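You operate a simulated robot arm through the tools that you are given. There is no shell and no other tool.

You are at the controls of a simulated robot arm. One attempt, no reset.

## Task
Seal the clear bag at the card's heat, then switch the sealer off.
Fine: the bag on the sealer's bed; read the film card; push the bag up to the stop; press once the green lamp is lit.

It is judged by the outcome, as a careful person would: the job done as asked, and still so three seconds after it is handed in. It fails if anything else is knocked over, pushed out of place, dropped, spilled or broken. Lids that push on must go on centred and level and be pressed home; caps that screw on are set level and turned clockwise until they are tight.

## Robot
A 7-joint arm with a three-finger gripper, fixed in place. Base frame: the origin is at the foot of the arm, x ahead of it, y to its left, z up; the work surface is at about z = 0.783. Lengths are in m, angles in degrees, forces in N, time in s.
With the tool pointing down near the work surface it reaches from about 0.1 to 0.86 m from the base axis. Its first joint turns from -166.0 to 166.0 degrees. Payload 2.94 kg.
The tool frame sits at the grasp point between the pads (the TCP): z along the fingers, y along the line on which they close. The tips reach 0.03 m beyond it. Largest opening 0.132 m; the body of the gripper starts 0.107 m behind the TCP.
Orientation is that of the tool frame in the base frame, as [roll, pitch, yaw] about the fixed x, y, z axes, in that order (R = Rz(yaw) Ry(pitch) Rx(roll)). With the fingers straight down and closing along the base's y, the tool's x points along the base's -x, its y along +y and its z along -z.

## Interface
- The arm moves only by the tool jog_arm. Its argument "motion" is a list of rows, each a list of 3 entries, a list of its own where there are three numbers: the shift along the base's x, y, z in m, then the turn, a rotation vector about the base's x, y, z in degrees, then the finger opening in m, from 0 to 0.132. In form: [[[x, y, z], [ax, ay, az], jaw], ...]. A call has 1 to 20 rows; each row shifts and turns the commanded pose from where the row before left it. Rows are played at 5 a second. More than 0.05 m and 8.6 degrees between two rows, or a gripper value outside its range, and nothing of the call is played. Where a pose cannot be reached the arm comes as near as it can. A force on the tool above 40 N (or 10 N above the force at the start of the call, whichever is more), or a blocked arm, ends the call early, and 0.2 s more pass. Each finger halts on what it meets, pressing with about 36 N; the grip force reading is that of the motor and also rises with nothing between the fingers. The clock runs only during rows and for 0.2 s after the last one: add rows that do not move to give the fingers time. The reply holds the time, the measured pose of the TCP, the force on the tool along the base axes, the opening and the grip force, in the units named above and with some noise, with the torque about the TCP (base axes, N m) and any sound that the robot's microphone picked up.
- Cameras (640 x 400 px; columns grow to the right, rows downward): "scene" is fixed at [0.2173, -0.6505, 1.4145]; the picture's right is [0.98, -0.22, 0.00], its down [-0.06, -0.26, -0.96] and it looks along [0.21, 0.94, -0.27] (base axes); focal length 321 px, centre (320, 200). "wrist" rides on the gripper at [0.072, 0.003, -0.144] in the tool frame; the picture's right is [-0.04, 1.00, 0.00], its down [-0.88, -0.04, -0.48] and it looks along [-0.47, -0.02, 0.88] (tool axes); focal length 256 px, centre (320, 200). There is no depth. A picture from a camera that has moved, and an enlarged one, comes with that camera's place and axes in the base frame and with its lens.
- camera(camera): a new picture of that camera. It takes no simulated time.
- raise_lower(by): slides the trunk up (or, below 0, down) by that many m; the arm rides with it, the base frame stays. It gives what a move gives, with no picture.
- enlarge(camera, box): a new picture of the part [left, top, right, bottom] of that camera's present view, enlarged. It takes no simulated time.
- finish_job(): hands the job in; it is judged then, once.

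Nothing tells you positions but the pictures and the camera data. Unless the task says otherwise, let go and move clear before handing in.

The tools are called after "Call:" by a JSON object that holds its "op" and its "data". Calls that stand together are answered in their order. jog_arm: Moves the arm, as the interface text tells. Its arguments: {"type":"object","properties":{"motion":{"type":"array","items":{"type":"array"}}},"required":["motion"]} The other tools are called the same way: raise_lower (by) slides the trunk up or down; camera (camera) takes a picture; enlarge (camera, box) takes an enlarged picture of a part of a camera's view; finish_job () hands the job in.

At the start:

```text
time: 0.0
tool_pos: [0.4698, 0.4736, 1.2216]
ee_rot: [-180.0, 0.0, -179.9]
contact_force: [0.0, -0.3, -0.3]
moment: [-0.01, 0.0, -0.02]
gripper_width: 0.1321
grasp_force: 0.1
trunk travel left (down, up): [-0.375, 0.165]
```

scene: 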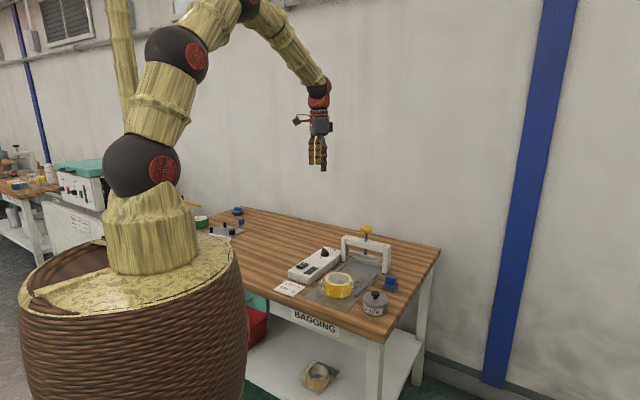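
wrist: 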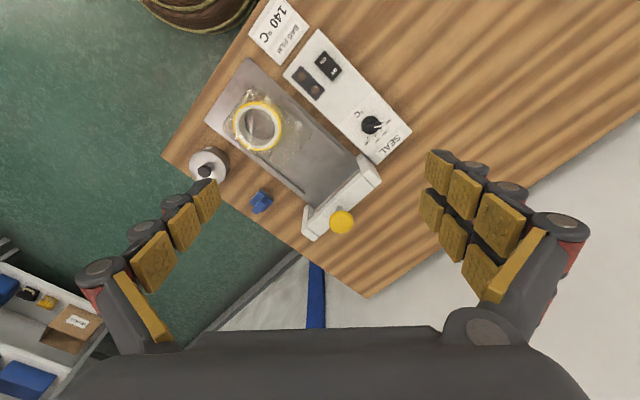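

I see a bench with a bag sealer: a panel with a dial and switch, a metal bed carrying the bag with a yellow roll of tape, a white jaw or frame with a yellow knob, and a card that seems to read 140 °C. I'll take closer looks before moving.

Call:
{"op": "enlarge", "data": {"camera": "wrist", "box": [240, 0, 420, 112]}}

Call:
{"op": "enlarge", "data": {"camera": "wrist", "box": [180, 50, 420, 250]}}

Call:
{"op": "enlarge", "data": {"camera": "scene", "box": [260, 210, 420, 330]}}

```text
3.56 times, centred on (330, 56) of wrist
camera zoom: at [0.399, 0.4759, 1.3659], right [0.04, 1.0, 0.0], down [0.88, -0.04, 0.48], along [0.47, -0.02, -0.88], focal length 910 px, centre (284, 712)
```

zoom: 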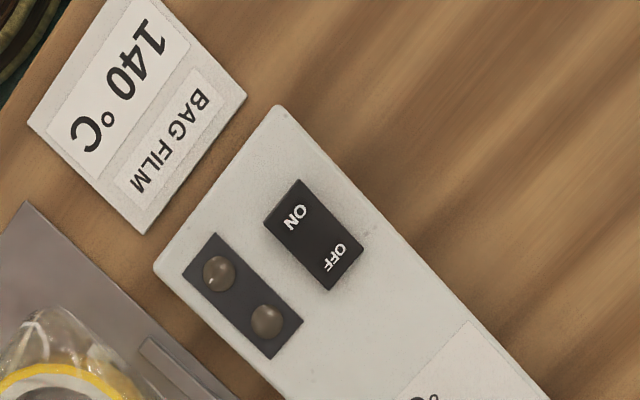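

```text
2.00 times, centred on (300, 150) of wrist
camera zoom: at [0.399, 0.4759, 1.3659], right [0.04, 1.0, 0.0], down [0.88, -0.04, 0.48], along [0.47, -0.02, -0.88], focal length 512 px, centre (360, 300)
```

zoom: 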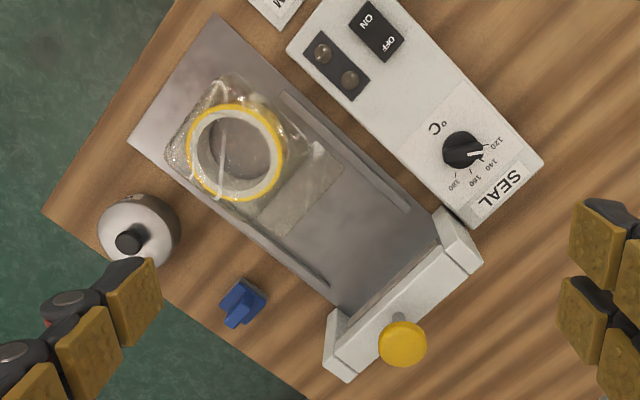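

```text
3.33 times, centred on (340, 270) of scene
camera zoom: at [0.2173, -0.6505, 1.4145], right [0.98, -0.22, 0.0], down [-0.06, -0.26, -0.96], along [0.21, 0.94, -0.27], focal length 1071 px, centre (253, -33)
```

zoom: 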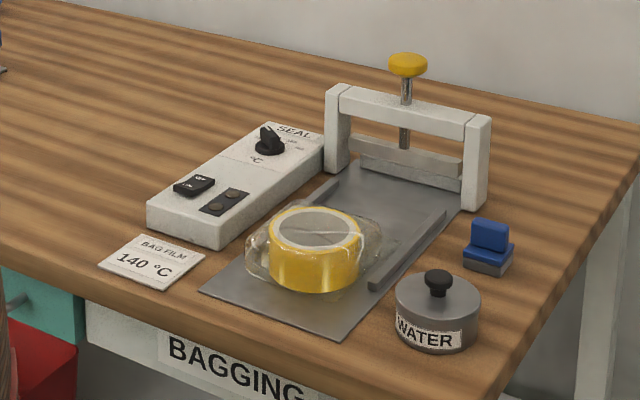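

The card reads 140 °C, the rocker has ON and OFF ends, and the dial runs 120–180. I'll look closer at the dial, the press and the bag from here.

Call:
{"op": "enlarge", "data": {"camera": "wrist", "box": [340, 90, 420, 140]}}

Call:
{"op": "enlarge", "data": {"camera": "wrist", "box": [200, 70, 320, 180]}}

Call:
{"op": "enlarge", "data": {"camera": "wrist", "box": [280, 130, 400, 250]}}

Call:
{"op": "enlarge", "data": {"camera": "scene", "box": [320, 220, 410, 300]}}

Call:
{"op": "enlarge", "data": {"camera": "scene", "box": [280, 240, 350, 290]}}

```text
8.00 times, centred on (380, 115) of wrist
camera zoom: at [0.399, 0.4759, 1.3659], right [0.04, 1.0, 0.0], down [0.88, -0.04, 0.48], along [0.47, -0.02, -0.88], focal length 2048 px, centre (-160, 880)
```

zoom: 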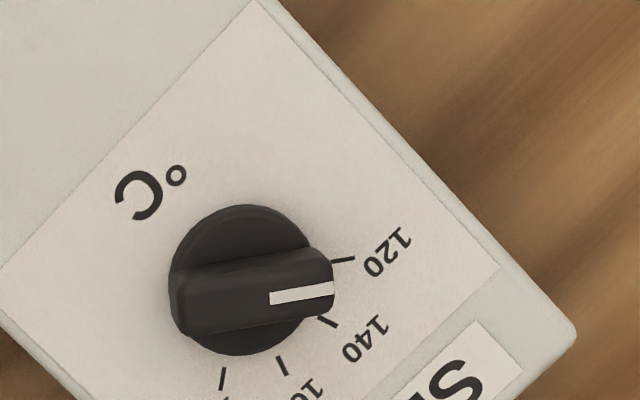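

```text
3.64 times, centred on (260, 125) of wrist
camera zoom: at [0.399, 0.4759, 1.3659], right [0.04, 1.0, 0.0], down [0.88, -0.04, 0.48], along [0.47, -0.02, -0.88], focal length 931 px, centre (538, 473)
```

zoom: 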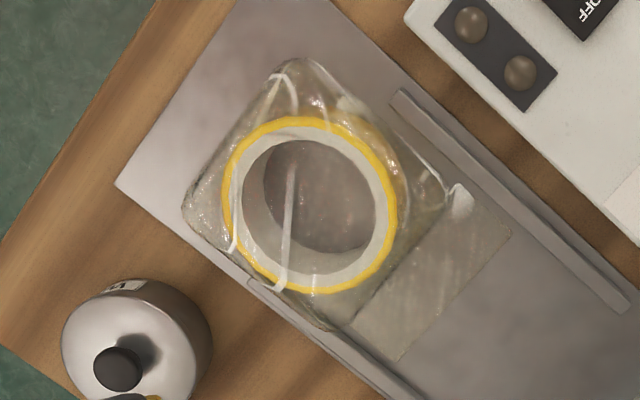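

```text
3.33 times, centred on (340, 190) of wrist
camera zoom: at [0.399, 0.4759, 1.3659], right [0.04, 1.0, 0.0], down [0.88, -0.04, 0.48], along [0.47, -0.02, -0.88], focal length 853 px, centre (253, 233)
```

zoom: 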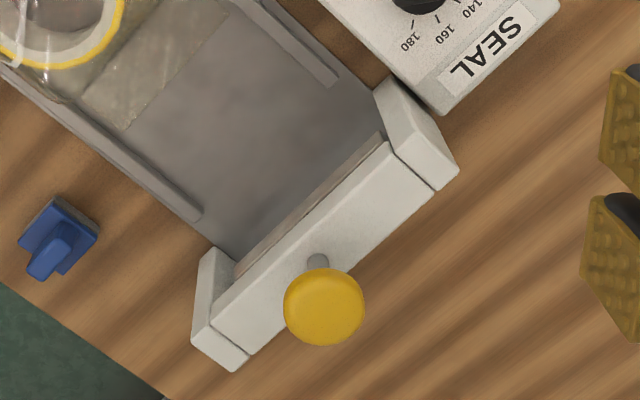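

```text
5.00 times, centred on (365, 260) of scene
camera zoom: at [0.2173, -0.6505, 1.4145], right [0.98, -0.22, 0.0], down [-0.06, -0.26, -0.96], along [0.21, 0.94, -0.27], focal length 1606 px, centre (95, -100)
```

zoom: 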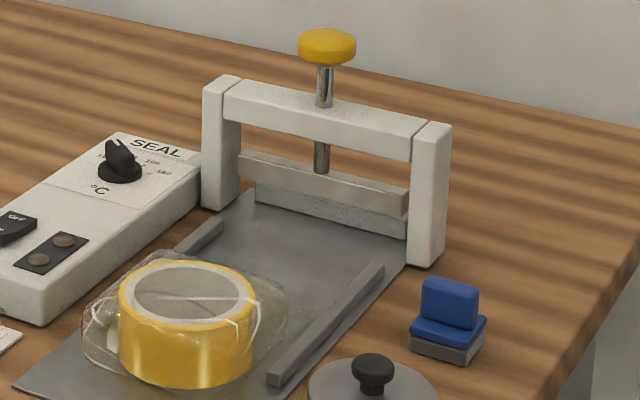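

```text
8.00 times, centred on (315, 265) of scene
camera zoom: at [0.2173, -0.6505, 1.4145], right [0.98, -0.22, 0.0], down [-0.06, -0.26, -0.96], along [0.21, 0.94, -0.27], focal length 2569 px, centre (360, -320)
```

zoom: 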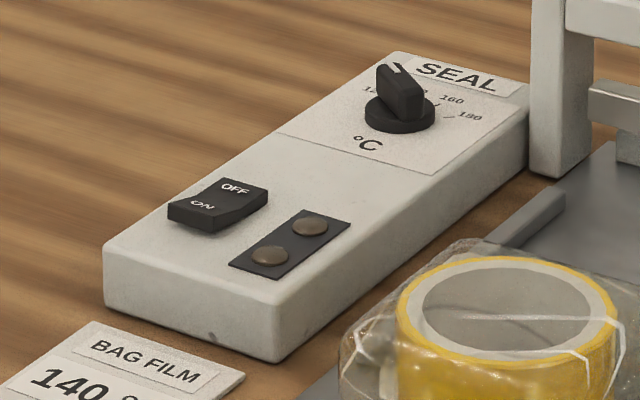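

The dial is near (0.513, 0.573), the rocker near (0.40, 0.49) and the press knob near (0.67, 0.505). The bed runs at about 45° in the base frame, and the dial pointer sits at or just before 120. I'll bring the hand above the dial, turning it so the fingers can straddle the pointer bar.

Call:
{"op": "jog_arm", "data": {"motion": [[[0.0036, 0.0083, -0.012], [0, 0, 8.2], 0.1], [[0.0036, 0.0083, -0.012], [0, 0, 8.2], 0.08], [[0.0036, 0.0083, -0.012], [0, 0, 8.2], 0.06], [[0.0036, 0.0083, -0.012], [0, 0, 8.2], 0.05], [[0.0036, 0.0083, -0.012], [0, 0, 8.2], 0.05], [[0.0036, 0.0083, -0.012], [0, 0, 8.2], 0.05], [[0.0036, 0.0083, -0.012], [0, 0, 8.2], 0.05], [[0.0036, 0.0083, -0.012], [0, 0, 8.2], 0.05], [[0.0036, 0.0083, -0.012], [0, 0, 8.2], 0.05], [[0.0036, 0.0083, -0.012], [0, 0, 8.2], 0.05], [[0.0036, 0.0083, -0.012], [0, 0, 8.2], 0.05], [[0.0036, 0.0083, -0.012], [0, 0, 8.2], 0.05], [[0, 0, 0], [0, 0, 0], 0.05]]}}

Call:
{"op": "camera", "data": {"camera": "wrist"}}

Call:
{"op": "camera", "data": {"camera": "scene"}}

```text
time: 2.8
tool_pos: [0.5139, 0.5718, 1.0769]
ee_rot: [179.9, 0.0, -81.6]
contact_force: [0.3, -0.8, 0.2]
moment: [0.0, -0.01, 0.01]
gripper_width: 0.0499
grasp_force: 0.1
trunk travel left (down, up): [-0.375, 0.165]
```

```text
taken
camera wrist: at [0.5219, 0.4998, 1.2217], right [-0.99, -0.1, 0.0], down [-0.09, 0.87, 0.48], along [-0.05, 0.47, -0.88], focal length 256 px, centre (320, 200)
```

wrist: 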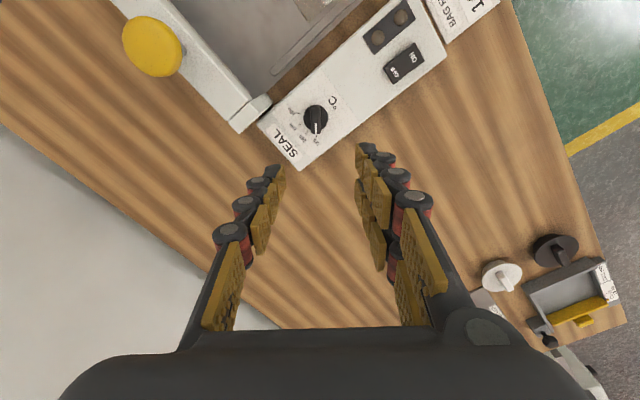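

```text
taken
```

scene: 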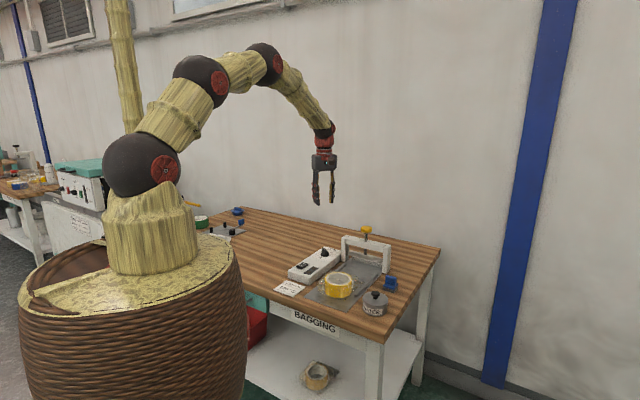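

The hand is above the dial now. I'll zoom in on the dial and panel for an accurate fix.

Call:
{"op": "enlarge", "data": {"camera": "wrist", "box": [275, 85, 355, 145]}}

Call:
{"op": "enlarge", "data": {"camera": "wrist", "box": [350, 0, 450, 90]}}

Call:
{"op": "enlarge", "data": {"camera": "wrist", "box": [100, 0, 290, 140]}}

```text
6.67 times, centred on (315, 115) of wrist
camera zoom: at [0.5219, 0.4998, 1.2217], right [-0.99, -0.1, 0.0], down [-0.09, 0.87, 0.48], along [-0.05, 0.47, -0.88], focal length 1707 px, centre (353, 767)
```

zoom: 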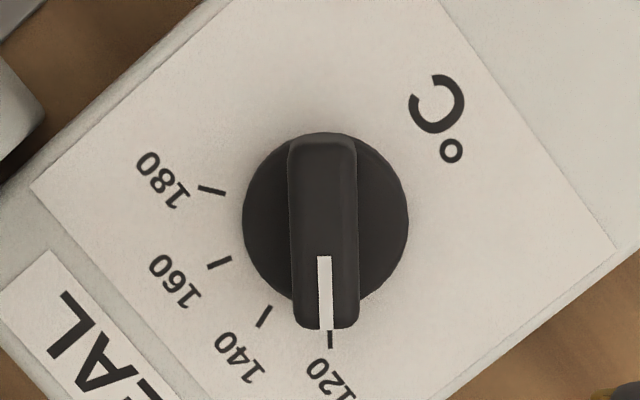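

```text
4.44 times, centred on (400, 45) of wrist
camera zoom: at [0.5219, 0.4998, 1.2217], right [-0.99, -0.1, 0.0], down [-0.09, 0.87, 0.48], along [-0.05, 0.47, -0.88], focal length 1138 px, centre (-36, 889)
```

zoom: 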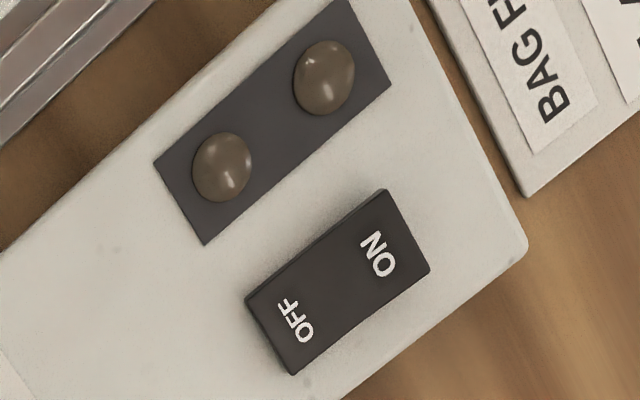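

```text
2.86 times, centred on (195, 70) of wrist
camera zoom: at [0.5219, 0.4998, 1.2217], right [-0.99, -0.1, 0.0], down [-0.09, 0.87, 0.48], along [-0.05, 0.47, -0.88], focal length 731 px, centre (677, 571)
```

zoom: 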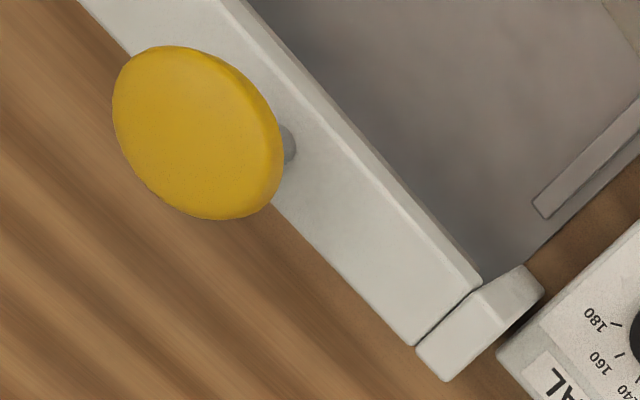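

The pointer is right at 120, and 140 lies about 34° clockwise from it seen from above. The dial centre works out near (0.520, 0.574). I'll centre over it, descend partway and look again.

Call:
{"op": "jog_arm", "data": {"motion": [[[0.003, 0.001, -0.03], [0, 0, 0], 0.05], [[0.003, 0.001, -0.035], [0, 0, 0], 0.05], [[0, 0, -0.035], [0, 0, 0], 0.05], [[0, 0, -0.035], [0, 0, 0], 0.05], [[0, 0, -0.03], [0, 0, 0], 0.05], [[0, 0, 0], [0, 0, 0], 0.05]]}}

Call:
{"op": "camera", "data": {"camera": "wrist"}}

Call:
{"op": "enlarge", "data": {"camera": "scene", "box": [280, 220, 360, 290]}}

```text
time: 4.2
tool_pos: [0.5196, 0.5742, 0.9108]
ee_rot: [179.9, 0.0, -81.6]
contact_force: [-1.1, -0.3, 0.7]
moment: [-0.02, 0.02, 0.02]
gripper_width: 0.0501
grasp_force: 0.1
trunk travel left (down, up): [-0.375, 0.165]
```

```text
taken
camera wrist: at [0.5279, 0.5018, 1.0567], right [-0.99, -0.1, 0.0], down [-0.09, 0.87, 0.48], along [-0.05, 0.47, -0.88], focal length 256 px, centre (320, 200)
```

wrist: 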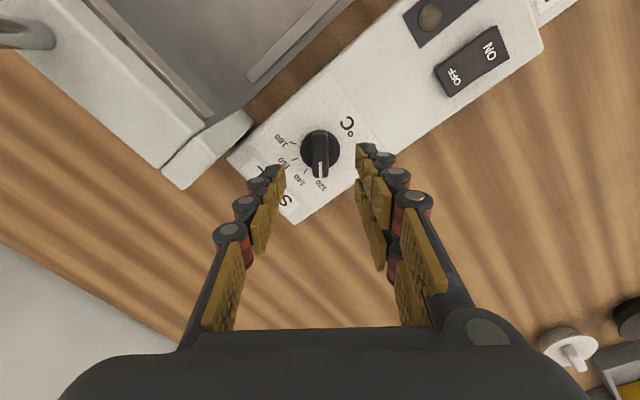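

```text
5.71 times, centred on (320, 255) of scene
camera zoom: at [0.2173, -0.6505, 1.4145], right [0.98, -0.22, 0.0], down [-0.06, -0.26, -0.96], along [0.21, 0.94, -0.27], focal length 1835 px, centre (320, -114)
```

zoom: 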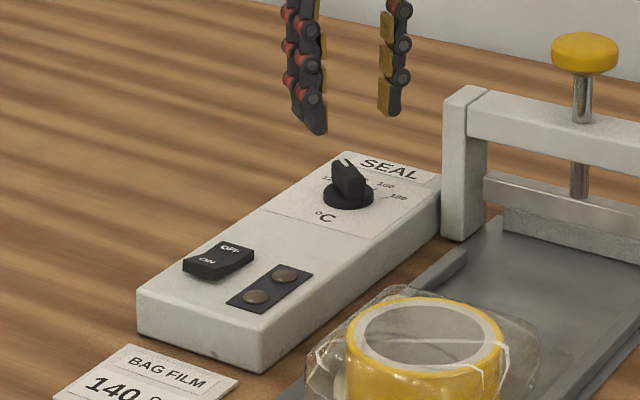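

Call:
{"op": "enlarge", "data": {"camera": "wrist", "box": [250, 100, 390, 210]}}

```text
3.64 times, centred on (320, 155) of wrist
camera zoom: at [0.5279, 0.5018, 1.0567], right [-0.99, -0.1, 0.0], down [-0.09, 0.87, 0.48], along [-0.05, 0.47, -0.88], focal length 931 px, centre (320, 364)
```

zoom: 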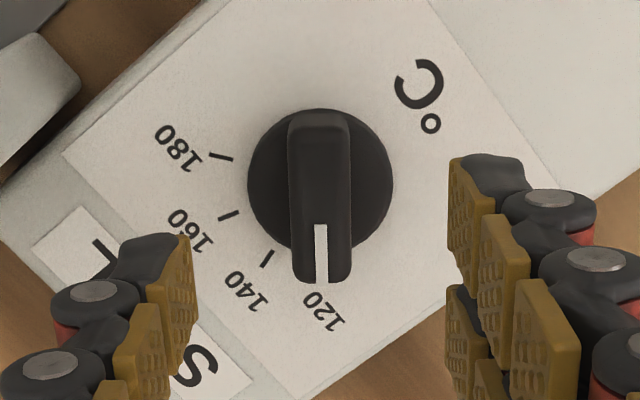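

The dial is centred between the fingers both across and along the tool. I'll descend so the tips come alongside the pointer bar, then look before closing.

Call:
{"op": "jog_arm", "data": {"motion": [[[0, 0, -0.02], [0, 0, 0], 0.05], [[0, 0, -0.015], [0, 0, 0], 0.05], [[0, 0, -0.01], [0, 0, 0], 0.05], [[0, 0, 0], [0, 0, 0], 0.05]]}}

Call:
{"op": "camera", "data": {"camera": "wrist"}}

Call:
{"op": "enlarge", "data": {"camera": "scene", "box": [300, 230, 350, 270]}}

```text
time: 5.2
tool_pos: [0.5208, 0.5746, 0.8669]
ee_rot: [179.9, 0.0, -81.6]
contact_force: [-0.4, 0.3, -0.2]
moment: [0.0, 0.02, 0.0]
gripper_width: 0.0497
grasp_force: 0.1
trunk travel left (down, up): [-0.375, 0.165]
```

```text
taken
camera wrist: at [0.528, 0.5022, 1.0115], right [-0.99, -0.1, 0.0], down [-0.09, 0.87, 0.48], along [-0.05, 0.47, -0.88], focal length 256 px, centre (320, 200)
```

wrist: 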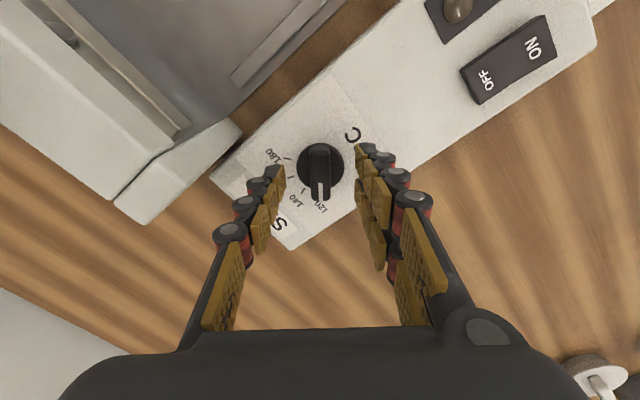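

```text
10.00 times, centred on (325, 250) of scene
camera zoom: at [0.2173, -0.6505, 1.4145], right [0.98, -0.22, 0.0], down [-0.06, -0.26, -0.96], along [0.21, 0.94, -0.27], focal length 3212 px, centre (270, -300)
```

zoom: 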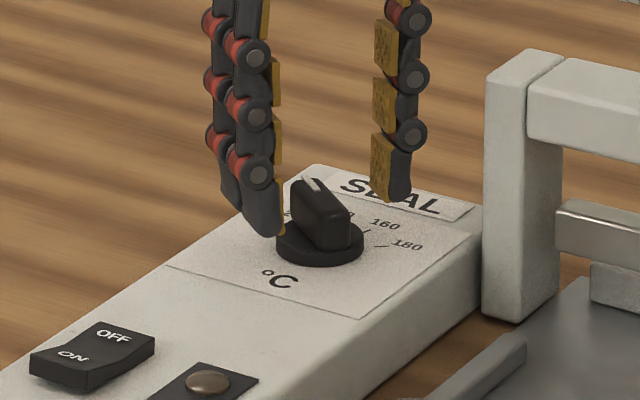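

The tips are about 8 mm above the dial's disc and overlap the bar only a little. I'll lower another 4 mm and close on the bar.

Call:
{"op": "jog_arm", "data": {"motion": [[[0, 0, -0.004], [0, 0, 0], 0.05], [[0, 0, 0], [0, 0, 0], 0.03], [[0, 0, 0], [0, 0, 0], 0.018], [[0, 0, 0], [0, 0, 0], 0.012], [[0, 0, 0], [0, 0, 0], 0.01], [[0, 0, 0], [0, 0, 0], 0.01]]}}

Call:
{"op": "camera", "data": {"camera": "wrist"}}

Call:
{"op": "enlarge", "data": {"camera": "scene", "box": [300, 230, 350, 270]}}

```text
time: 6.6
tool_pos: [0.5199, 0.5749, 0.8633]
ee_rot: [-179.9, 0.0, -81.6]
contact_force: [-1.6, -0.2, -0.9]
moment: [0.04, 0.05, -0.46]
gripper_width: 0.0151
grasp_force: 33.6
trunk travel left (down, up): [-0.375, 0.165]
```

```text
taken
camera wrist: at [0.5279, 0.5021, 1.0075], right [-0.99, -0.1, 0.0], down [-0.09, 0.88, 0.48], along [-0.05, 0.47, -0.88], focal length 256 px, centre (320, 200)
```

wrist: 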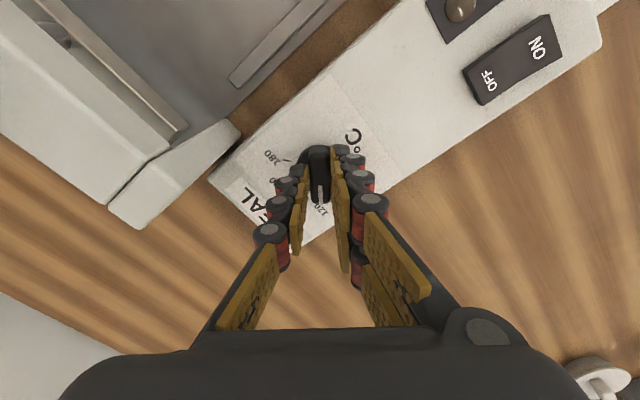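

```text
10.00 times, centred on (325, 250) of scene
camera zoom: at [0.2173, -0.6505, 1.4145], right [0.98, -0.22, 0.0], down [-0.06, -0.26, -0.96], along [0.21, 0.94, -0.27], focal length 3212 px, centre (270, -300)
```

zoom: 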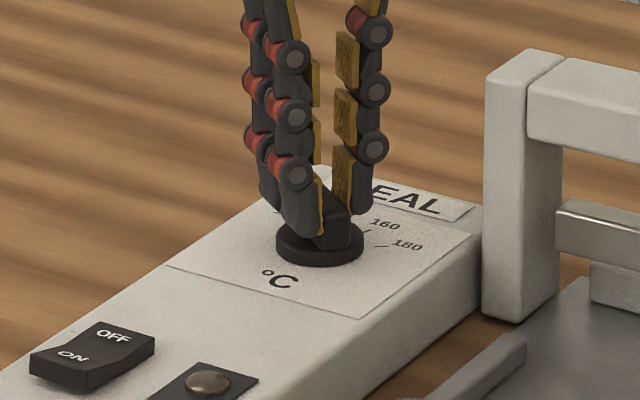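

I have the bar, 15 mm wide, in the grip. I'll turn clockwise (negative about z) in small steps and check.

Call:
{"op": "jog_arm", "data": {"motion": [[[0, 0, 0], [0, 0, -5], 0.01], [[0, 0, 0], [0, 0, -5], 0.01], [[0, 0, 0], [0, 0, -5], 0.01], [[0, 0, 0], [0, 0, -5], 0.01], [[0, 0, 0], [0, 0, -5], 0.01], [[0, 0, 0], [0, 0, -5], 0.01], [[0, 0, 0], [0, 0, 0], 0.01]]}}

Call:
{"op": "enlarge", "data": {"camera": "wrist", "box": [250, 100, 390, 210]}}

Call:
{"op": "enlarge", "data": {"camera": "scene", "box": [300, 230, 350, 270]}}

```text
time: 8.2
tool_pos: [0.5187, 0.5744, 0.8641]
ee_rot: [-180.0, -0.1, -111.6]
contact_force: [-8.5, -1.0, -1.5]
moment: [0.31, 0.11, 0.0]
gripper_width: 0.0146
grasp_force: 41.4
trunk travel left (down, up): [-0.375, 0.165]
```

```text
3.64 times, centred on (320, 155) of wrist
camera zoom: at [0.4901, 0.5083, 1.0076], right [-0.91, 0.41, 0.0], down [0.36, 0.8, 0.47], along [0.19, 0.43, -0.88], focal length 931 px, centre (320, 364)
```

zoom: 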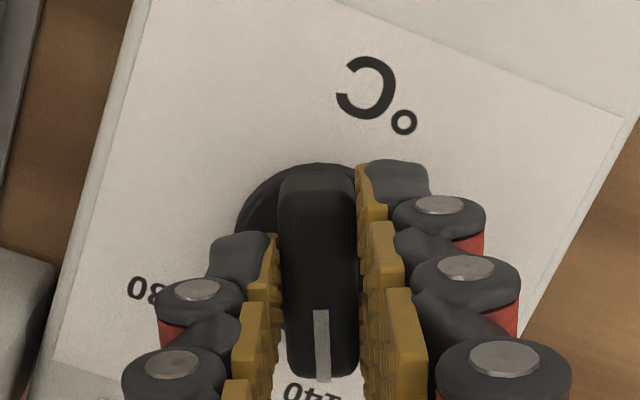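

```text
10.00 times, centred on (325, 250) of scene
camera zoom: at [0.2173, -0.6505, 1.4145], right [0.98, -0.22, 0.0], down [-0.06, -0.26, -0.96], along [0.21, 0.94, -0.27], focal length 3212 px, centre (270, -300)
```

zoom: 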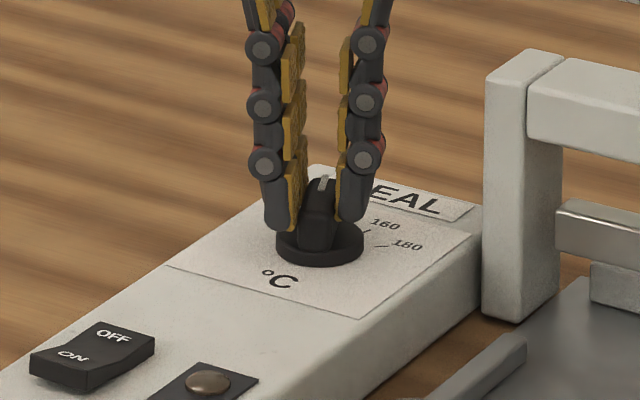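

The dial turned with the hand and now points toward 140. I'll open, rise and check the alignment with the tick.

Call:
{"op": "jog_arm", "data": {"motion": [[[0, 0, 0], [0, 0, 0], 0.03], [[0, 0, 0], [0, 0, 0], 0.05], [[0, 0, 0], [0, 0, 0], 0.05], [[0, 0, 0.02], [0, 0, 0], 0.05], [[0, 0, 0.03], [0, 0, 0], 0.05], [[0, 0, 0], [0, 0, 0], 0.05]]}}

Call:
{"op": "enlarge", "data": {"camera": "wrist", "box": [250, 100, 390, 210]}}

Call:
{"op": "enlarge", "data": {"camera": "scene", "box": [300, 230, 350, 270]}}

```text
time: 9.6
tool_pos: [0.5204, 0.5749, 0.9133]
ee_rot: [-179.9, 0.0, -111.5]
contact_force: [-0.5, 0.3, 0.3]
moment: [-0.01, -0.02, -0.01]
gripper_width: 0.0499
grasp_force: 0.1
trunk travel left (down, up): [-0.375, 0.165]
```

```text
3.64 times, centred on (320, 155) of wrist
camera zoom: at [0.4907, 0.5084, 1.0578], right [-0.91, 0.41, 0.0], down [0.36, 0.8, 0.47], along [0.19, 0.43, -0.88], focal length 931 px, centre (320, 364)
```

zoom: 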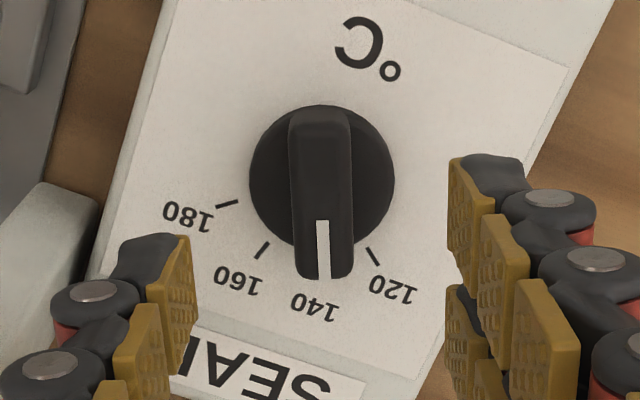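

```text
10.00 times, centred on (325, 250) of scene
camera zoom: at [0.2173, -0.6505, 1.4145], right [0.98, -0.22, 0.0], down [-0.06, -0.26, -0.96], along [0.21, 0.94, -0.27], focal length 3212 px, centre (270, -300)
```

zoom: 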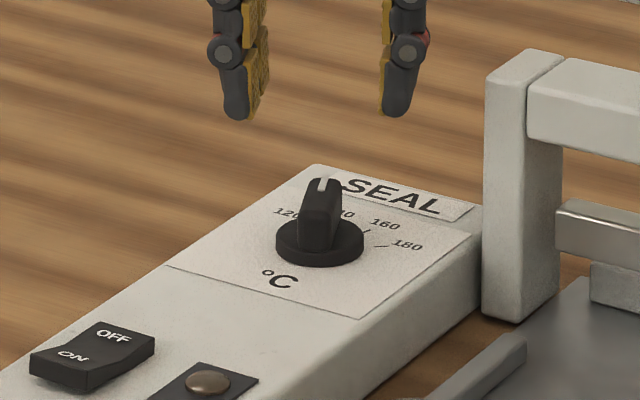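

Call:
{"op": "enlarge", "data": {"camera": "wrist", "box": [290, 120, 350, 185]}}

```text
6.15 times, centred on (320, 152) of wrist
camera zoom: at [0.4907, 0.5084, 1.0578], right [-0.91, 0.41, 0.0], down [0.36, 0.8, 0.47], along [0.19, 0.43, -0.88], focal length 1575 px, centre (320, 492)
```

zoom: 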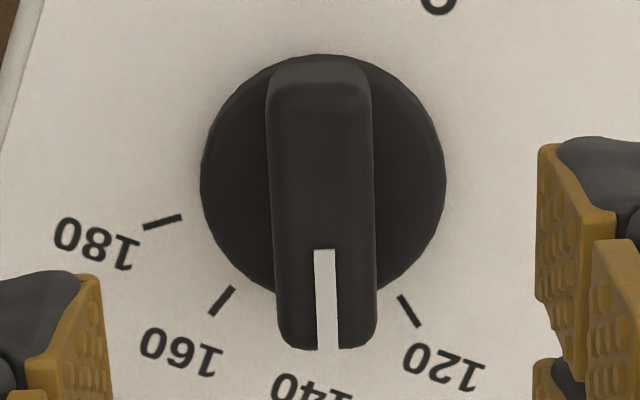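

By the tick geometry (about 35° per 20 °C) the pointer is roughly 5° short of 140. I'll regrip, turn 5° more clockwise, release and check again.

Call:
{"op": "jog_arm", "data": {"motion": [[[0, 0, -0.03], [0, 0, 0], 0.05], [[0, 0, -0.02], [0, 0, 0], 0.05], [[0, 0, 0], [0, 0, 0], 0.03], [[0, 0, 0], [0, 0, 0], 0.016], [[0, 0, 0], [0, 0, 0], 0.01], [[0, 0, 0], [0, 0, 0], 0.01], [[0, 0, 0], [0, 0, -2.5], 0.01], [[0, 0, 0], [0, 0, -2.6], 0.01], [[0, 0, 0], [0, 0, 0], 0.01], [[0, 0, 0], [0, 0, 0], 0.03], [[0, 0, 0], [0, 0, 0], 0.05], [[0, 0, 0], [0, 0, 0], 0.05], [[0, 0, 0.02], [0, 0, 0], 0.05], [[0, 0, 0.03], [0, 0, 0], 0.05], [[0, 0, 0], [0, 0, 0], 0.05]]}}

Call:
{"op": "enlarge", "data": {"camera": "wrist", "box": [290, 120, 350, 185]}}

Call:
{"op": "camera", "data": {"camera": "wrist"}}

```text
time: 12.8
tool_pos: [0.5209, 0.5751, 0.9139]
ee_rot: [-180.0, -0.1, -116.7]
contact_force: [0.9, -0.4, -0.5]
moment: [0.0, -0.02, -0.01]
gripper_width: 0.0501
grasp_force: 0.2
trunk travel left (down, up): [-0.375, 0.165]
```

```text
6.15 times, centred on (320, 152) of wrist
camera zoom: at [0.4857, 0.5113, 1.0577], right [-0.87, 0.49, 0.0], down [0.43, 0.77, 0.47], along [0.23, 0.41, -0.88], focal length 1575 px, centre (320, 492)
```

zoom: 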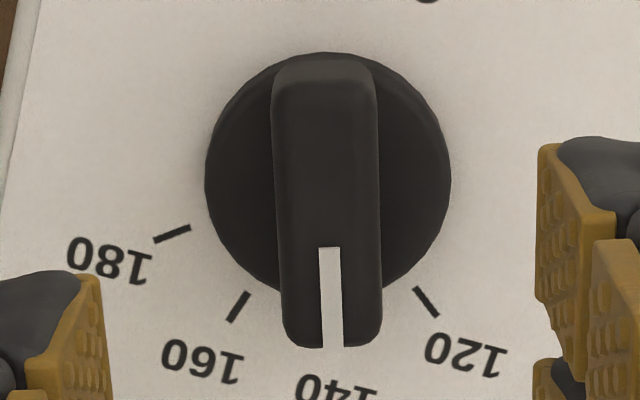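

```text
taken
camera wrist: at [0.4857, 0.5113, 1.0577], right [-0.87, 0.49, 0.0], down [0.43, 0.77, 0.47], along [0.23, 0.41, -0.88], focal length 256 px, centre (320, 200)
```

wrist: 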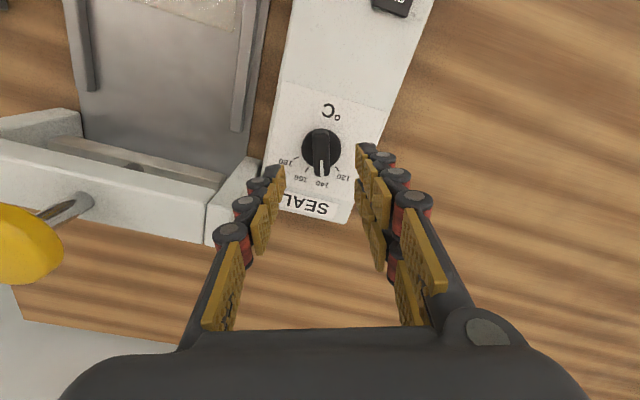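

The pointer is on the 140 tick to within about 1°. Next I'll lift and move back over the bag, turning the hand to face along the bed, to inspect the bag, the guide rails and the stop.

Call:
{"op": "jog_arm", "data": {"motion": [[[0, 0, 0.04], [0, 0, -3], 0.05], [[0, 0, 0.04], [0, 0, -3], 0.05], [[-0.005, -0.03, 0.04], [0, 0, -3], 0.05], [[-0.008, -0.04, 0.03], [0, 0, -3], 0.05], [[-0.008, -0.04, 0.03], [0, 0, -3], 0.05], [[-0.008, -0.04, 0], [0, 0, -3], 0.05], [[-0.008, -0.04, 0], [0, 0, -0.8], 0.05], [[-0.008, -0.04, 0], [0, 0, 0], 0.05], [[-0.005, -0.03, 0], [0, 0, 0], 0.05], [[0, 0, 0], [0, 0, 0], 0.05]]}}

Call:
{"op": "camera", "data": {"camera": "wrist"}}

```text
refused: row 3 steps farther than a row can; nothing moved
```

```text
taken
camera wrist: at [0.4857, 0.5113, 1.0577], right [-0.87, 0.49, 0.0], down [0.43, 0.77, 0.47], along [0.23, 0.41, -0.88], focal length 256 px, centre (320, 200)
```

wrist: 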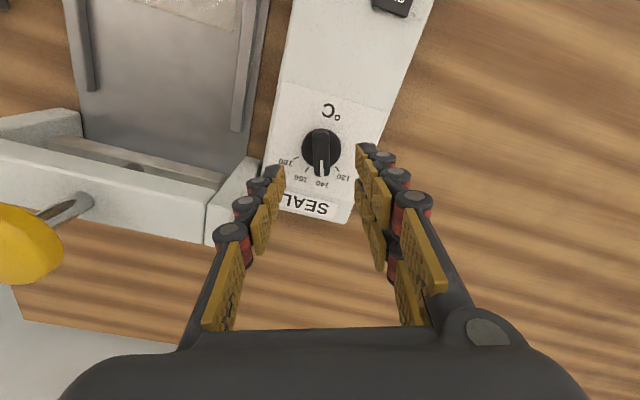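

One row was slightly over the 0.05 m limit and nothing moved. I'll resend with smaller steps.

Call:
{"op": "jog_arm", "data": {"motion": [[[0, 0, 0.04], [0, 0, -3], 0.05], [[0, 0, 0.04], [0, 0, -3], 0.05], [[0, 0, 0.04], [0, 0, -3], 0.05], [[-0.006, -0.03, 0.03], [0, 0, -3], 0.05], [[-0.008, -0.035, 0.03], [0, 0, -3], 0.05], [[-0.008, -0.045, 0], [0, 0, -3], 0.05], [[-0.008, -0.045, 0], [0, 0, -0.8], 0.05], [[-0.008, -0.045, 0], [0, 0, 0], 0.05], [[-0.008, -0.045, 0], [0, 0, 0], 0.05], [[-0.005, -0.03, 0], [0, 0, 0], 0.05], [[0, 0, 0], [0, 0, 0], 0.05]]}}

Call:
{"op": "camera", "data": {"camera": "wrist"}}

```text
time: 15.2
tool_pos: [0.4682, 0.3001, 1.0942]
ee_rot: [-180.0, -0.1, -135.5]
contact_force: [-0.5, -0.3, 0.2]
moment: [-0.03, -0.01, -0.01]
gripper_width: 0.05
grasp_force: 0.1
trunk travel left (down, up): [-0.375, 0.165]
```

```text
taken
camera wrist: at [0.4152, 0.2511, 1.2388], right [-0.67, 0.74, 0.0], down [0.65, 0.59, 0.48], along [0.35, 0.32, -0.88], focal length 256 px, centre (320, 200)
```

wrist: 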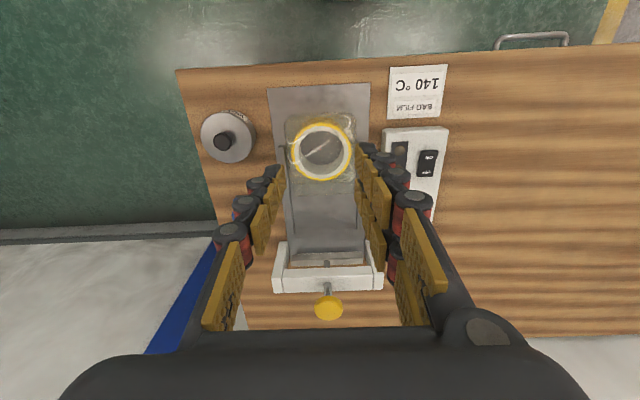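

Call:
{"op": "enlarge", "data": {"camera": "wrist", "box": [255, 75, 385, 195]}}

Call:
{"op": "enlarge", "data": {"camera": "wrist", "box": [255, 180, 395, 330]}}

```text
3.33 times, centred on (320, 135) of wrist
camera zoom: at [0.4152, 0.2511, 1.2388], right [-0.67, 0.74, 0.0], down [0.65, 0.59, 0.48], along [0.35, 0.32, -0.88], focal length 853 px, centre (320, 417)
```

zoom: 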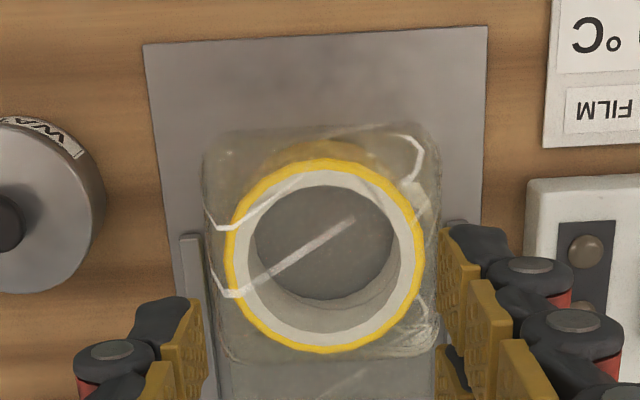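

```text
2.67 times, centred on (325, 255) of wrist
camera zoom: at [0.4152, 0.2511, 1.2388], right [-0.67, 0.74, 0.0], down [0.65, 0.59, 0.48], along [0.35, 0.32, -0.88], focal length 683 px, centre (307, 53)
```

zoom: 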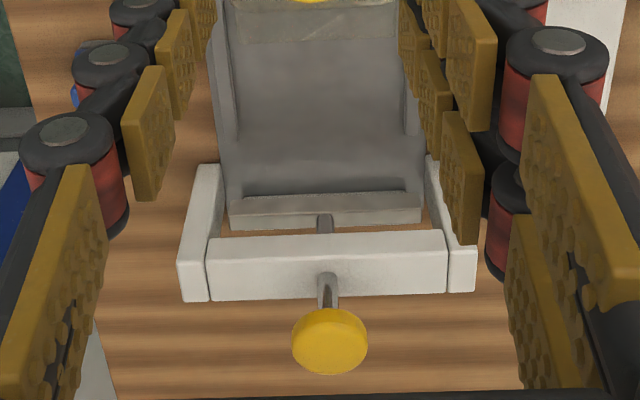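

The bed axis is at 45° and the bag sits centred on it, with the press straddling the far end. I'll tilt the camera forward and lower it to look under the press and find the stop.

Call:
{"op": "jog_arm", "data": {"motion": [[[0, 0, -0.025], [4.7, -5.2, 0], 0.05], [[0, 0, -0.025], [4.7, -5.2, 0], 0.05], [[0, 0, -0.025], [4.7, -5.2, 0], 0.05], [[0, 0, -0.02], [4.7, -5.2, 0], 0.05], [[0, 0, -0.015], [4.7, -5.2, 0], 0.05], [[0, 0, 0], [0, 0, 0], 0.05]]}}

Call:
{"op": "camera", "data": {"camera": "wrist"}}

```text
time: 16.6
tool_pos: [0.464, 0.3027, 0.993]
ee_rot: [-179.8, 30.3, -135.2]
contact_force: [-1.2, -0.7, -0.8]
moment: [0.05, -0.05, 0.0]
gripper_width: 0.0498
grasp_force: 0.1
out of reach, approached as far as the arm can: row 5
trunk travel left (down, up): [-0.375, 0.165]
```

```text
taken
camera wrist: at [0.3665, 0.2099, 1.0818], right [-0.68, 0.73, 0.02], down [0.39, 0.34, 0.85], along [0.62, 0.59, -0.52], focal length 256 px, centre (320, 200)
```

wrist: 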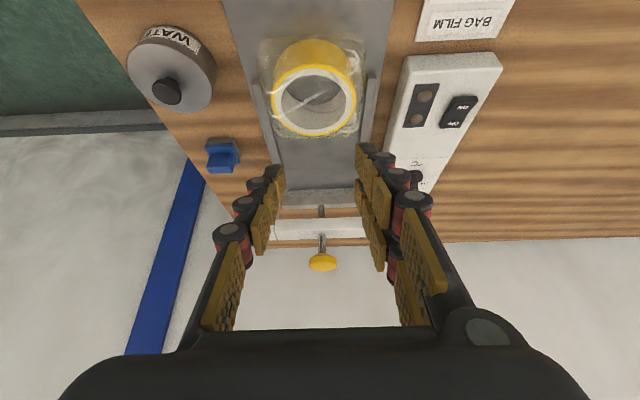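

Call:
{"op": "jog_arm", "data": {"motion": [[[0, 0, 0], [0, 0, 0], 0.08], [[0, 0, 0], [0, 0, 0], 0.11], [[0, 0, 0], [0, 0, 0], 0.13], [[0, 0, 0], [0, 0, 0], 0.13], [[0, 0, 0], [0, 0, 0], 0.13]]}}

Call:
{"op": "enlarge", "data": {"camera": "wrist", "box": [240, 130, 390, 280]}}

Call:
{"op": "enlarge", "data": {"camera": "scene", "box": [335, 225, 400, 285]}}

```text
time: 17.8
tool_pos: [0.4641, 0.3038, 0.9931]
ee_rot: [-180.0, 30.2, -135.1]
contact_force: [-0.4, 0.4, 0.4]
moment: [0.03, 0.02, 0.02]
gripper_width: 0.128
grasp_force: 0.0
trunk travel left (down, up): [-0.375, 0.165]
```

```text
2.67 times, centred on (315, 205) of wrist
camera zoom: at [0.3668, 0.2103, 1.0811], right [-0.68, 0.73, 0.02], down [0.4, 0.34, 0.85], along [0.62, 0.59, -0.52], focal length 683 px, centre (333, 187)
```

zoom: 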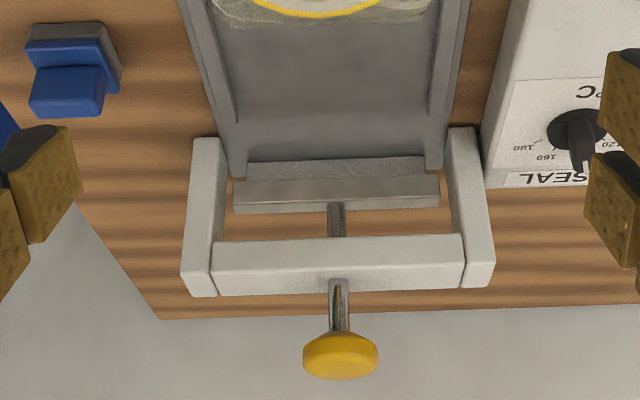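

```text
6.67 times, centred on (368, 255) of scene
camera zoom: at [0.2173, -0.6505, 1.4145], right [0.98, -0.22, 0.0], down [-0.06, -0.26, -0.96], along [0.21, 0.94, -0.27], focal length 2141 px, centre (3, -167)
```

zoom: 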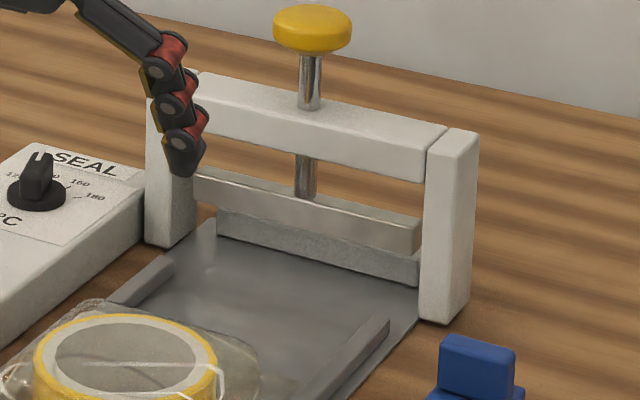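

The stop is the light block at the far end of the bed, just behind the press bar line. It is about 0.145–0.155 m ahead of the bag's film edge, and the press bar hovers about 4 cm above the bed. I'll return the hand to vertical and line it up behind the roll.

Call:
{"op": "jog_arm", "data": {"motion": [[[-0.002, -0.004, 0.01], [-4.7, 5.2, 0], 0.11], [[-0.002, -0.004, 0.01], [-4.7, 5.2, 0], 0.09], [[-0.002, -0.004, 0.01], [-4.7, 5.2, 0], 0.07], [[-0.002, -0.004, 0.0], [-4.7, 5.2, 0], 0.05], [[-0.002, -0.004, 0], [-4.7, 5.2, 0], 0.05], [[0, 0, 0], [0, 0, 0], 0.05], [[0, 0, 0], [0, 0, 0], 0.05]]}}

Call:
{"op": "camera", "data": {"camera": "wrist"}}

```text
time: 19.4
tool_pos: [0.4548, 0.2842, 1.0227]
ee_rot: [178.6, -5.0, -135.5]
contact_force: [0.1, 0.9, 0.0]
moment: [0.0, 0.0, -0.02]
gripper_width: 0.0498
grasp_force: 0.0
trunk travel left (down, up): [-0.375, 0.165]
```

```text
taken
camera wrist: at [0.4127, 0.241, 1.1726], right [-0.67, 0.74, 0.02], down [0.69, 0.61, 0.4], along [0.28, 0.28, -0.92], focal length 256 px, centre (320, 200)
```

wrist: 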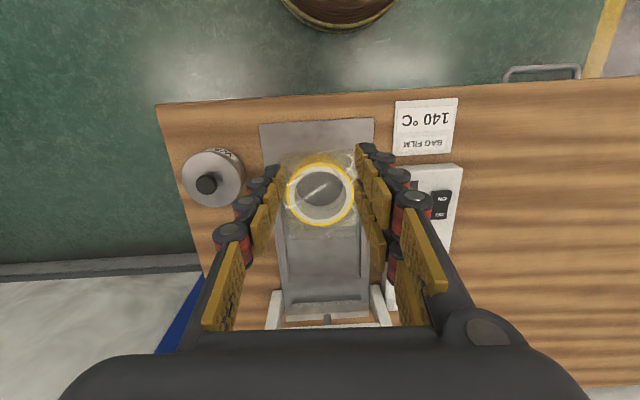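

Call:
{"op": "jog_arm", "data": {"motion": [[[-0.004, -0.003, -0.02], [1.27, -2.26, 0.25], 0.05], [[-0.004, -0.003, -0.02], [1.28, -2.27, 0.25], 0.05], [[0, 0, 0], [0, 0, 0], 0.05], [[0, 0, 0], [0, 0, 0], 0.05]]}}

Call:
{"op": "camera", "data": {"camera": "wrist"}}

Call:
{"op": "enlarge", "data": {"camera": "wrist", "box": [250, 110, 400, 250]}}

```text
time: 20.4
tool_pos: [0.446, 0.2777, 0.9814]
ee_rot: [179.9, 0.2, -135.0]
contact_force: [0.8, -0.1, 0.0]
moment: [0.0, 0.01, 0.01]
gripper_width: 0.0502
grasp_force: 0.0
trunk travel left (down, up): [-0.375, 0.165]
```

```text
taken
camera wrist: at [0.393, 0.2279, 1.1263], right [-0.68, 0.74, 0.0], down [0.65, 0.59, 0.48], along [0.35, 0.32, -0.88], focal length 256 px, centre (320, 200)
```

wrist: 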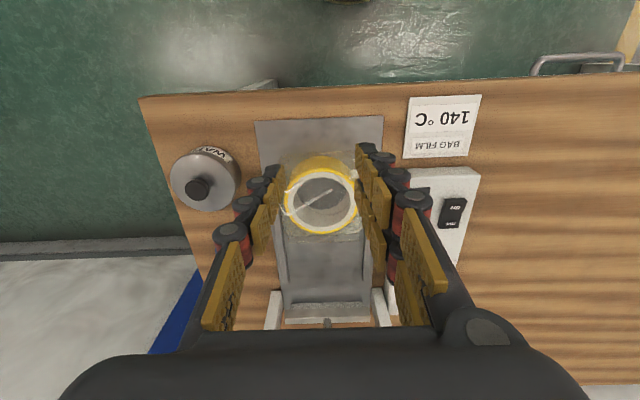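

```text
2.86 times, centred on (325, 180) of wrist
camera zoom: at [0.393, 0.2279, 1.1263], right [-0.68, 0.74, 0.0], down [0.65, 0.59, 0.48], along [0.35, 0.32, -0.88], focal length 731 px, centre (306, 257)
```

zoom: 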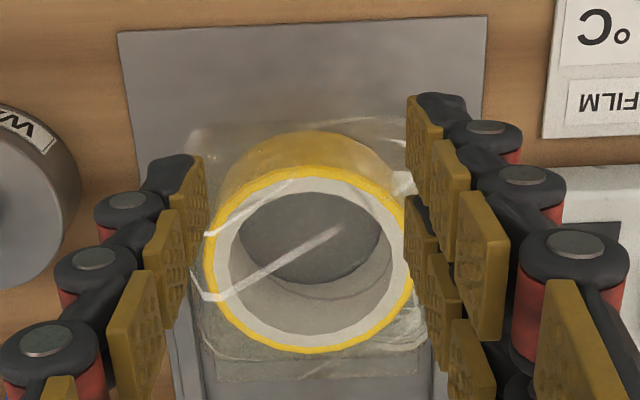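

The roll centre is at about (0.508, 0.336), centred on the bed. I'll back off slightly, align laterally and lower both fingertips behind the roll, just above the bed.

Call:
{"op": "jog_arm", "data": {"motion": [[[-0.012, -0.016, 0], [0, 0, 0], 0.05], [[0, 0, -0.04], [0, 0, 0], 0.05], [[0, 0, -0.04], [0, 0, 0], 0.05], [[0, 0, -0.04], [0, 0, 0], 0.05], [[0, 0, -0.02], [0, 0, 0], 0.05], [[0, 0, -0.01], [0, 0, 0], 0.05], [[0, 0, 0], [0, 0, 0], 0.05]]}}

Call:
{"op": "camera", "data": {"camera": "wrist"}}

Call:
{"op": "enlarge", "data": {"camera": "scene", "box": [285, 220, 405, 320]}}

```text
time: 22.0
tool_pos: [0.4347, 0.2615, 0.8317]
ee_rot: [179.9, 0.1, -135.1]
contact_force: [0.8, -0.3, 0.9]
moment: [0.03, -0.04, 0.0]
gripper_width: 0.0503
grasp_force: 0.0
trunk travel left (down, up): [-0.375, 0.165]
```

```text
taken
camera wrist: at [0.3812, 0.2117, 0.9759], right [-0.68, 0.74, 0.0], down [0.65, 0.59, 0.48], along [0.35, 0.32, -0.88], focal length 256 px, centre (320, 200)
```

wrist: 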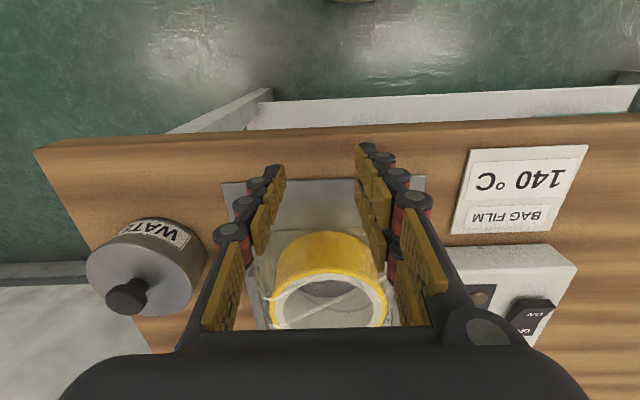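

```text
4.00 times, centred on (345, 270) of scene
camera zoom: at [0.2173, -0.6505, 1.4145], right [0.98, -0.22, 0.0], down [-0.06, -0.26, -0.96], along [0.21, 0.94, -0.27], focal length 1285 px, centre (220, -80)
```

zoom: 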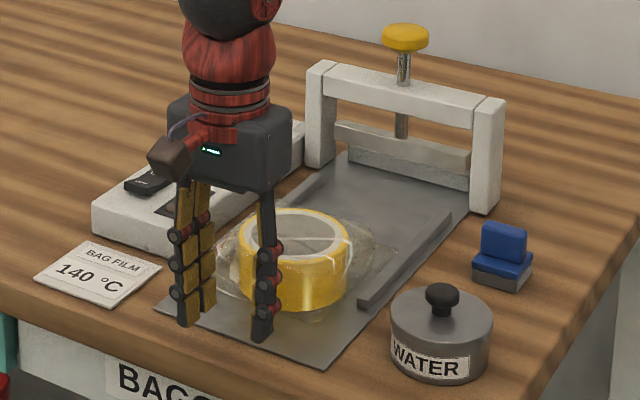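

The two fingertips stand behind the roll on the bed's centreline. I'll push along the bed (45°) in stages, watching force and pictures; the first stage just reaches contact.

Call:
{"op": "jog_arm", "data": {"motion": [[[0.0071, 0.0071, -0.002], [0, 0, 0], 0.05], [[0.0071, 0.0071, -0.002], [0, 0, 0], 0.05], [[0.0071, 0.0071, 0], [0, 0, 0], 0.05], [[0.0071, 0.0071, 0], [0, 0, 0], 0.05], [[0.0057, 0.0057, 0], [0, 0, 0], 0.05], [[0.0057, 0.0057, 0], [0, 0, 0], 0.05], [[0.0057, 0.0057, 0], [0, 0, 0], 0.05], [[0, 0, 0], [0, 0, 0], 0.05]]}}

Call:
{"op": "camera", "data": {"camera": "wrist"}}

Call:
{"op": "enlarge", "data": {"camera": "scene", "box": [285, 220, 405, 320]}}

```text
time: 23.8
tool_pos: [0.4785, 0.3071, 0.8293]
ee_rot: [179.9, 0.2, -135.1]
contact_force: [0.5, -0.7, 0.1]
moment: [-0.01, -0.01, 0.02]
gripper_width: 0.0501
grasp_force: 0.0
trunk travel left (down, up): [-0.375, 0.165]
```

```text
taken
camera wrist: at [0.4265, 0.2573, 0.9727], right [-0.68, 0.74, 0.0], down [0.65, 0.59, 0.48], along [0.35, 0.32, -0.88], focal length 256 px, centre (320, 200)
```

wrist: 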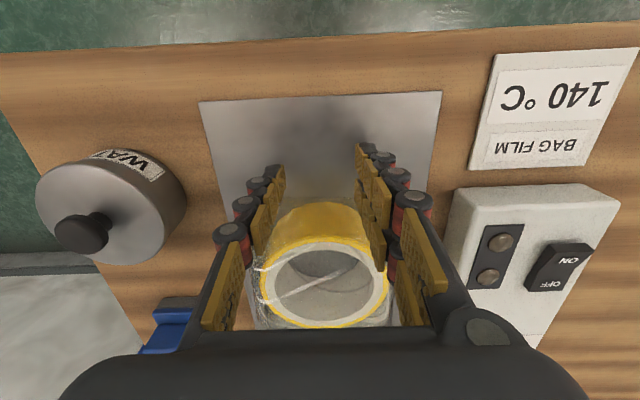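

```text
4.00 times, centred on (345, 270) of scene
camera zoom: at [0.2173, -0.6505, 1.4145], right [0.98, -0.22, 0.0], down [-0.06, -0.26, -0.96], along [0.21, 0.94, -0.27], focal length 1285 px, centre (220, -80)
```

zoom: 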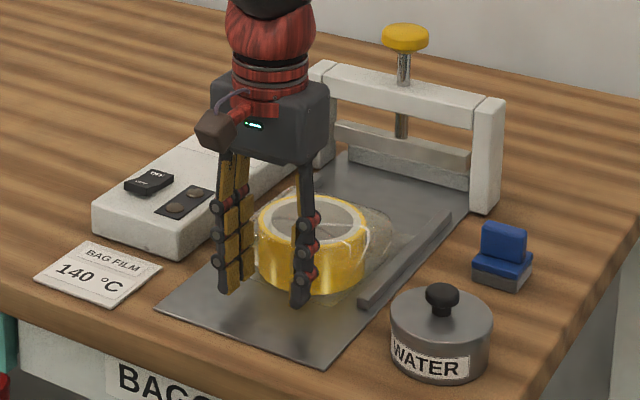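

Contact is made and the bag is sliding straight, with negligible force. I'll push on about 0.08 m.

Call:
{"op": "jog_arm", "data": {"motion": [[[0.0057, 0.0057, 0], [0, 0, 0], 0.05], [[0.0057, 0.0057, 0], [0, 0, 0], 0.05], [[0.0057, 0.0057, 0], [0, 0, 0], 0.05], [[0.0057, 0.0057, 0], [0, 0, 0], 0.05], [[0.0057, 0.0057, 0], [0, 0, 0], 0.05], [[0.0057, 0.0057, 0], [0, 0, 0], 0.05], [[0.0057, 0.0057, 0], [0, 0, 0], 0.05], [[0.0057, 0.0057, 0], [0, 0, 0], 0.05], [[0.0057, 0.0057, 0], [0, 0, 0], 0.05], [[0.0057, 0.0057, 0], [0, 0, 0], 0.05], [[0, 0, 0], [0, 0, 0], 0.05]]}}

Call:
{"op": "camera", "data": {"camera": "wrist"}}

Call:
{"op": "enlarge", "data": {"camera": "scene", "box": [305, 220, 405, 310]}}

```text
time: 26.2
tool_pos: [0.537, 0.3644, 0.8283]
ee_rot: [179.9, 0.1, -135.1]
contact_force: [-0.2, -0.2, -0.9]
moment: [0.02, -0.01, -0.02]
gripper_width: 0.0503
grasp_force: 0.0
trunk travel left (down, up): [-0.375, 0.165]
```

```text
taken
camera wrist: at [0.4839, 0.3139, 0.9727], right [-0.68, 0.74, 0.0], down [0.65, 0.59, 0.48], along [0.35, 0.32, -0.88], focal length 256 px, centre (320, 200)
```

wrist: 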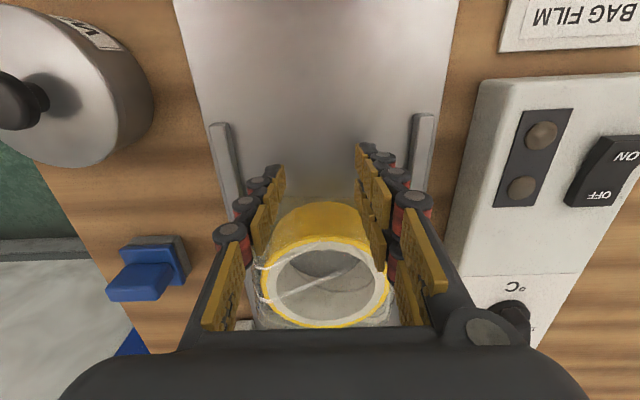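

```text
4.44 times, centred on (355, 265) of scene
camera zoom: at [0.2173, -0.6505, 1.4145], right [0.98, -0.22, 0.0], down [-0.06, -0.26, -0.96], along [0.21, 0.94, -0.27], focal length 1428 px, centre (164, -89)
```

zoom: 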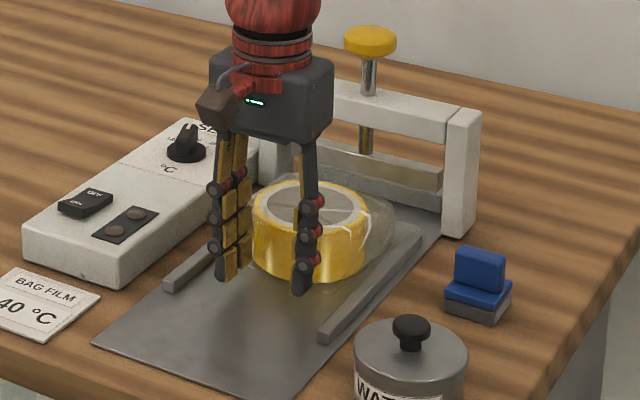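

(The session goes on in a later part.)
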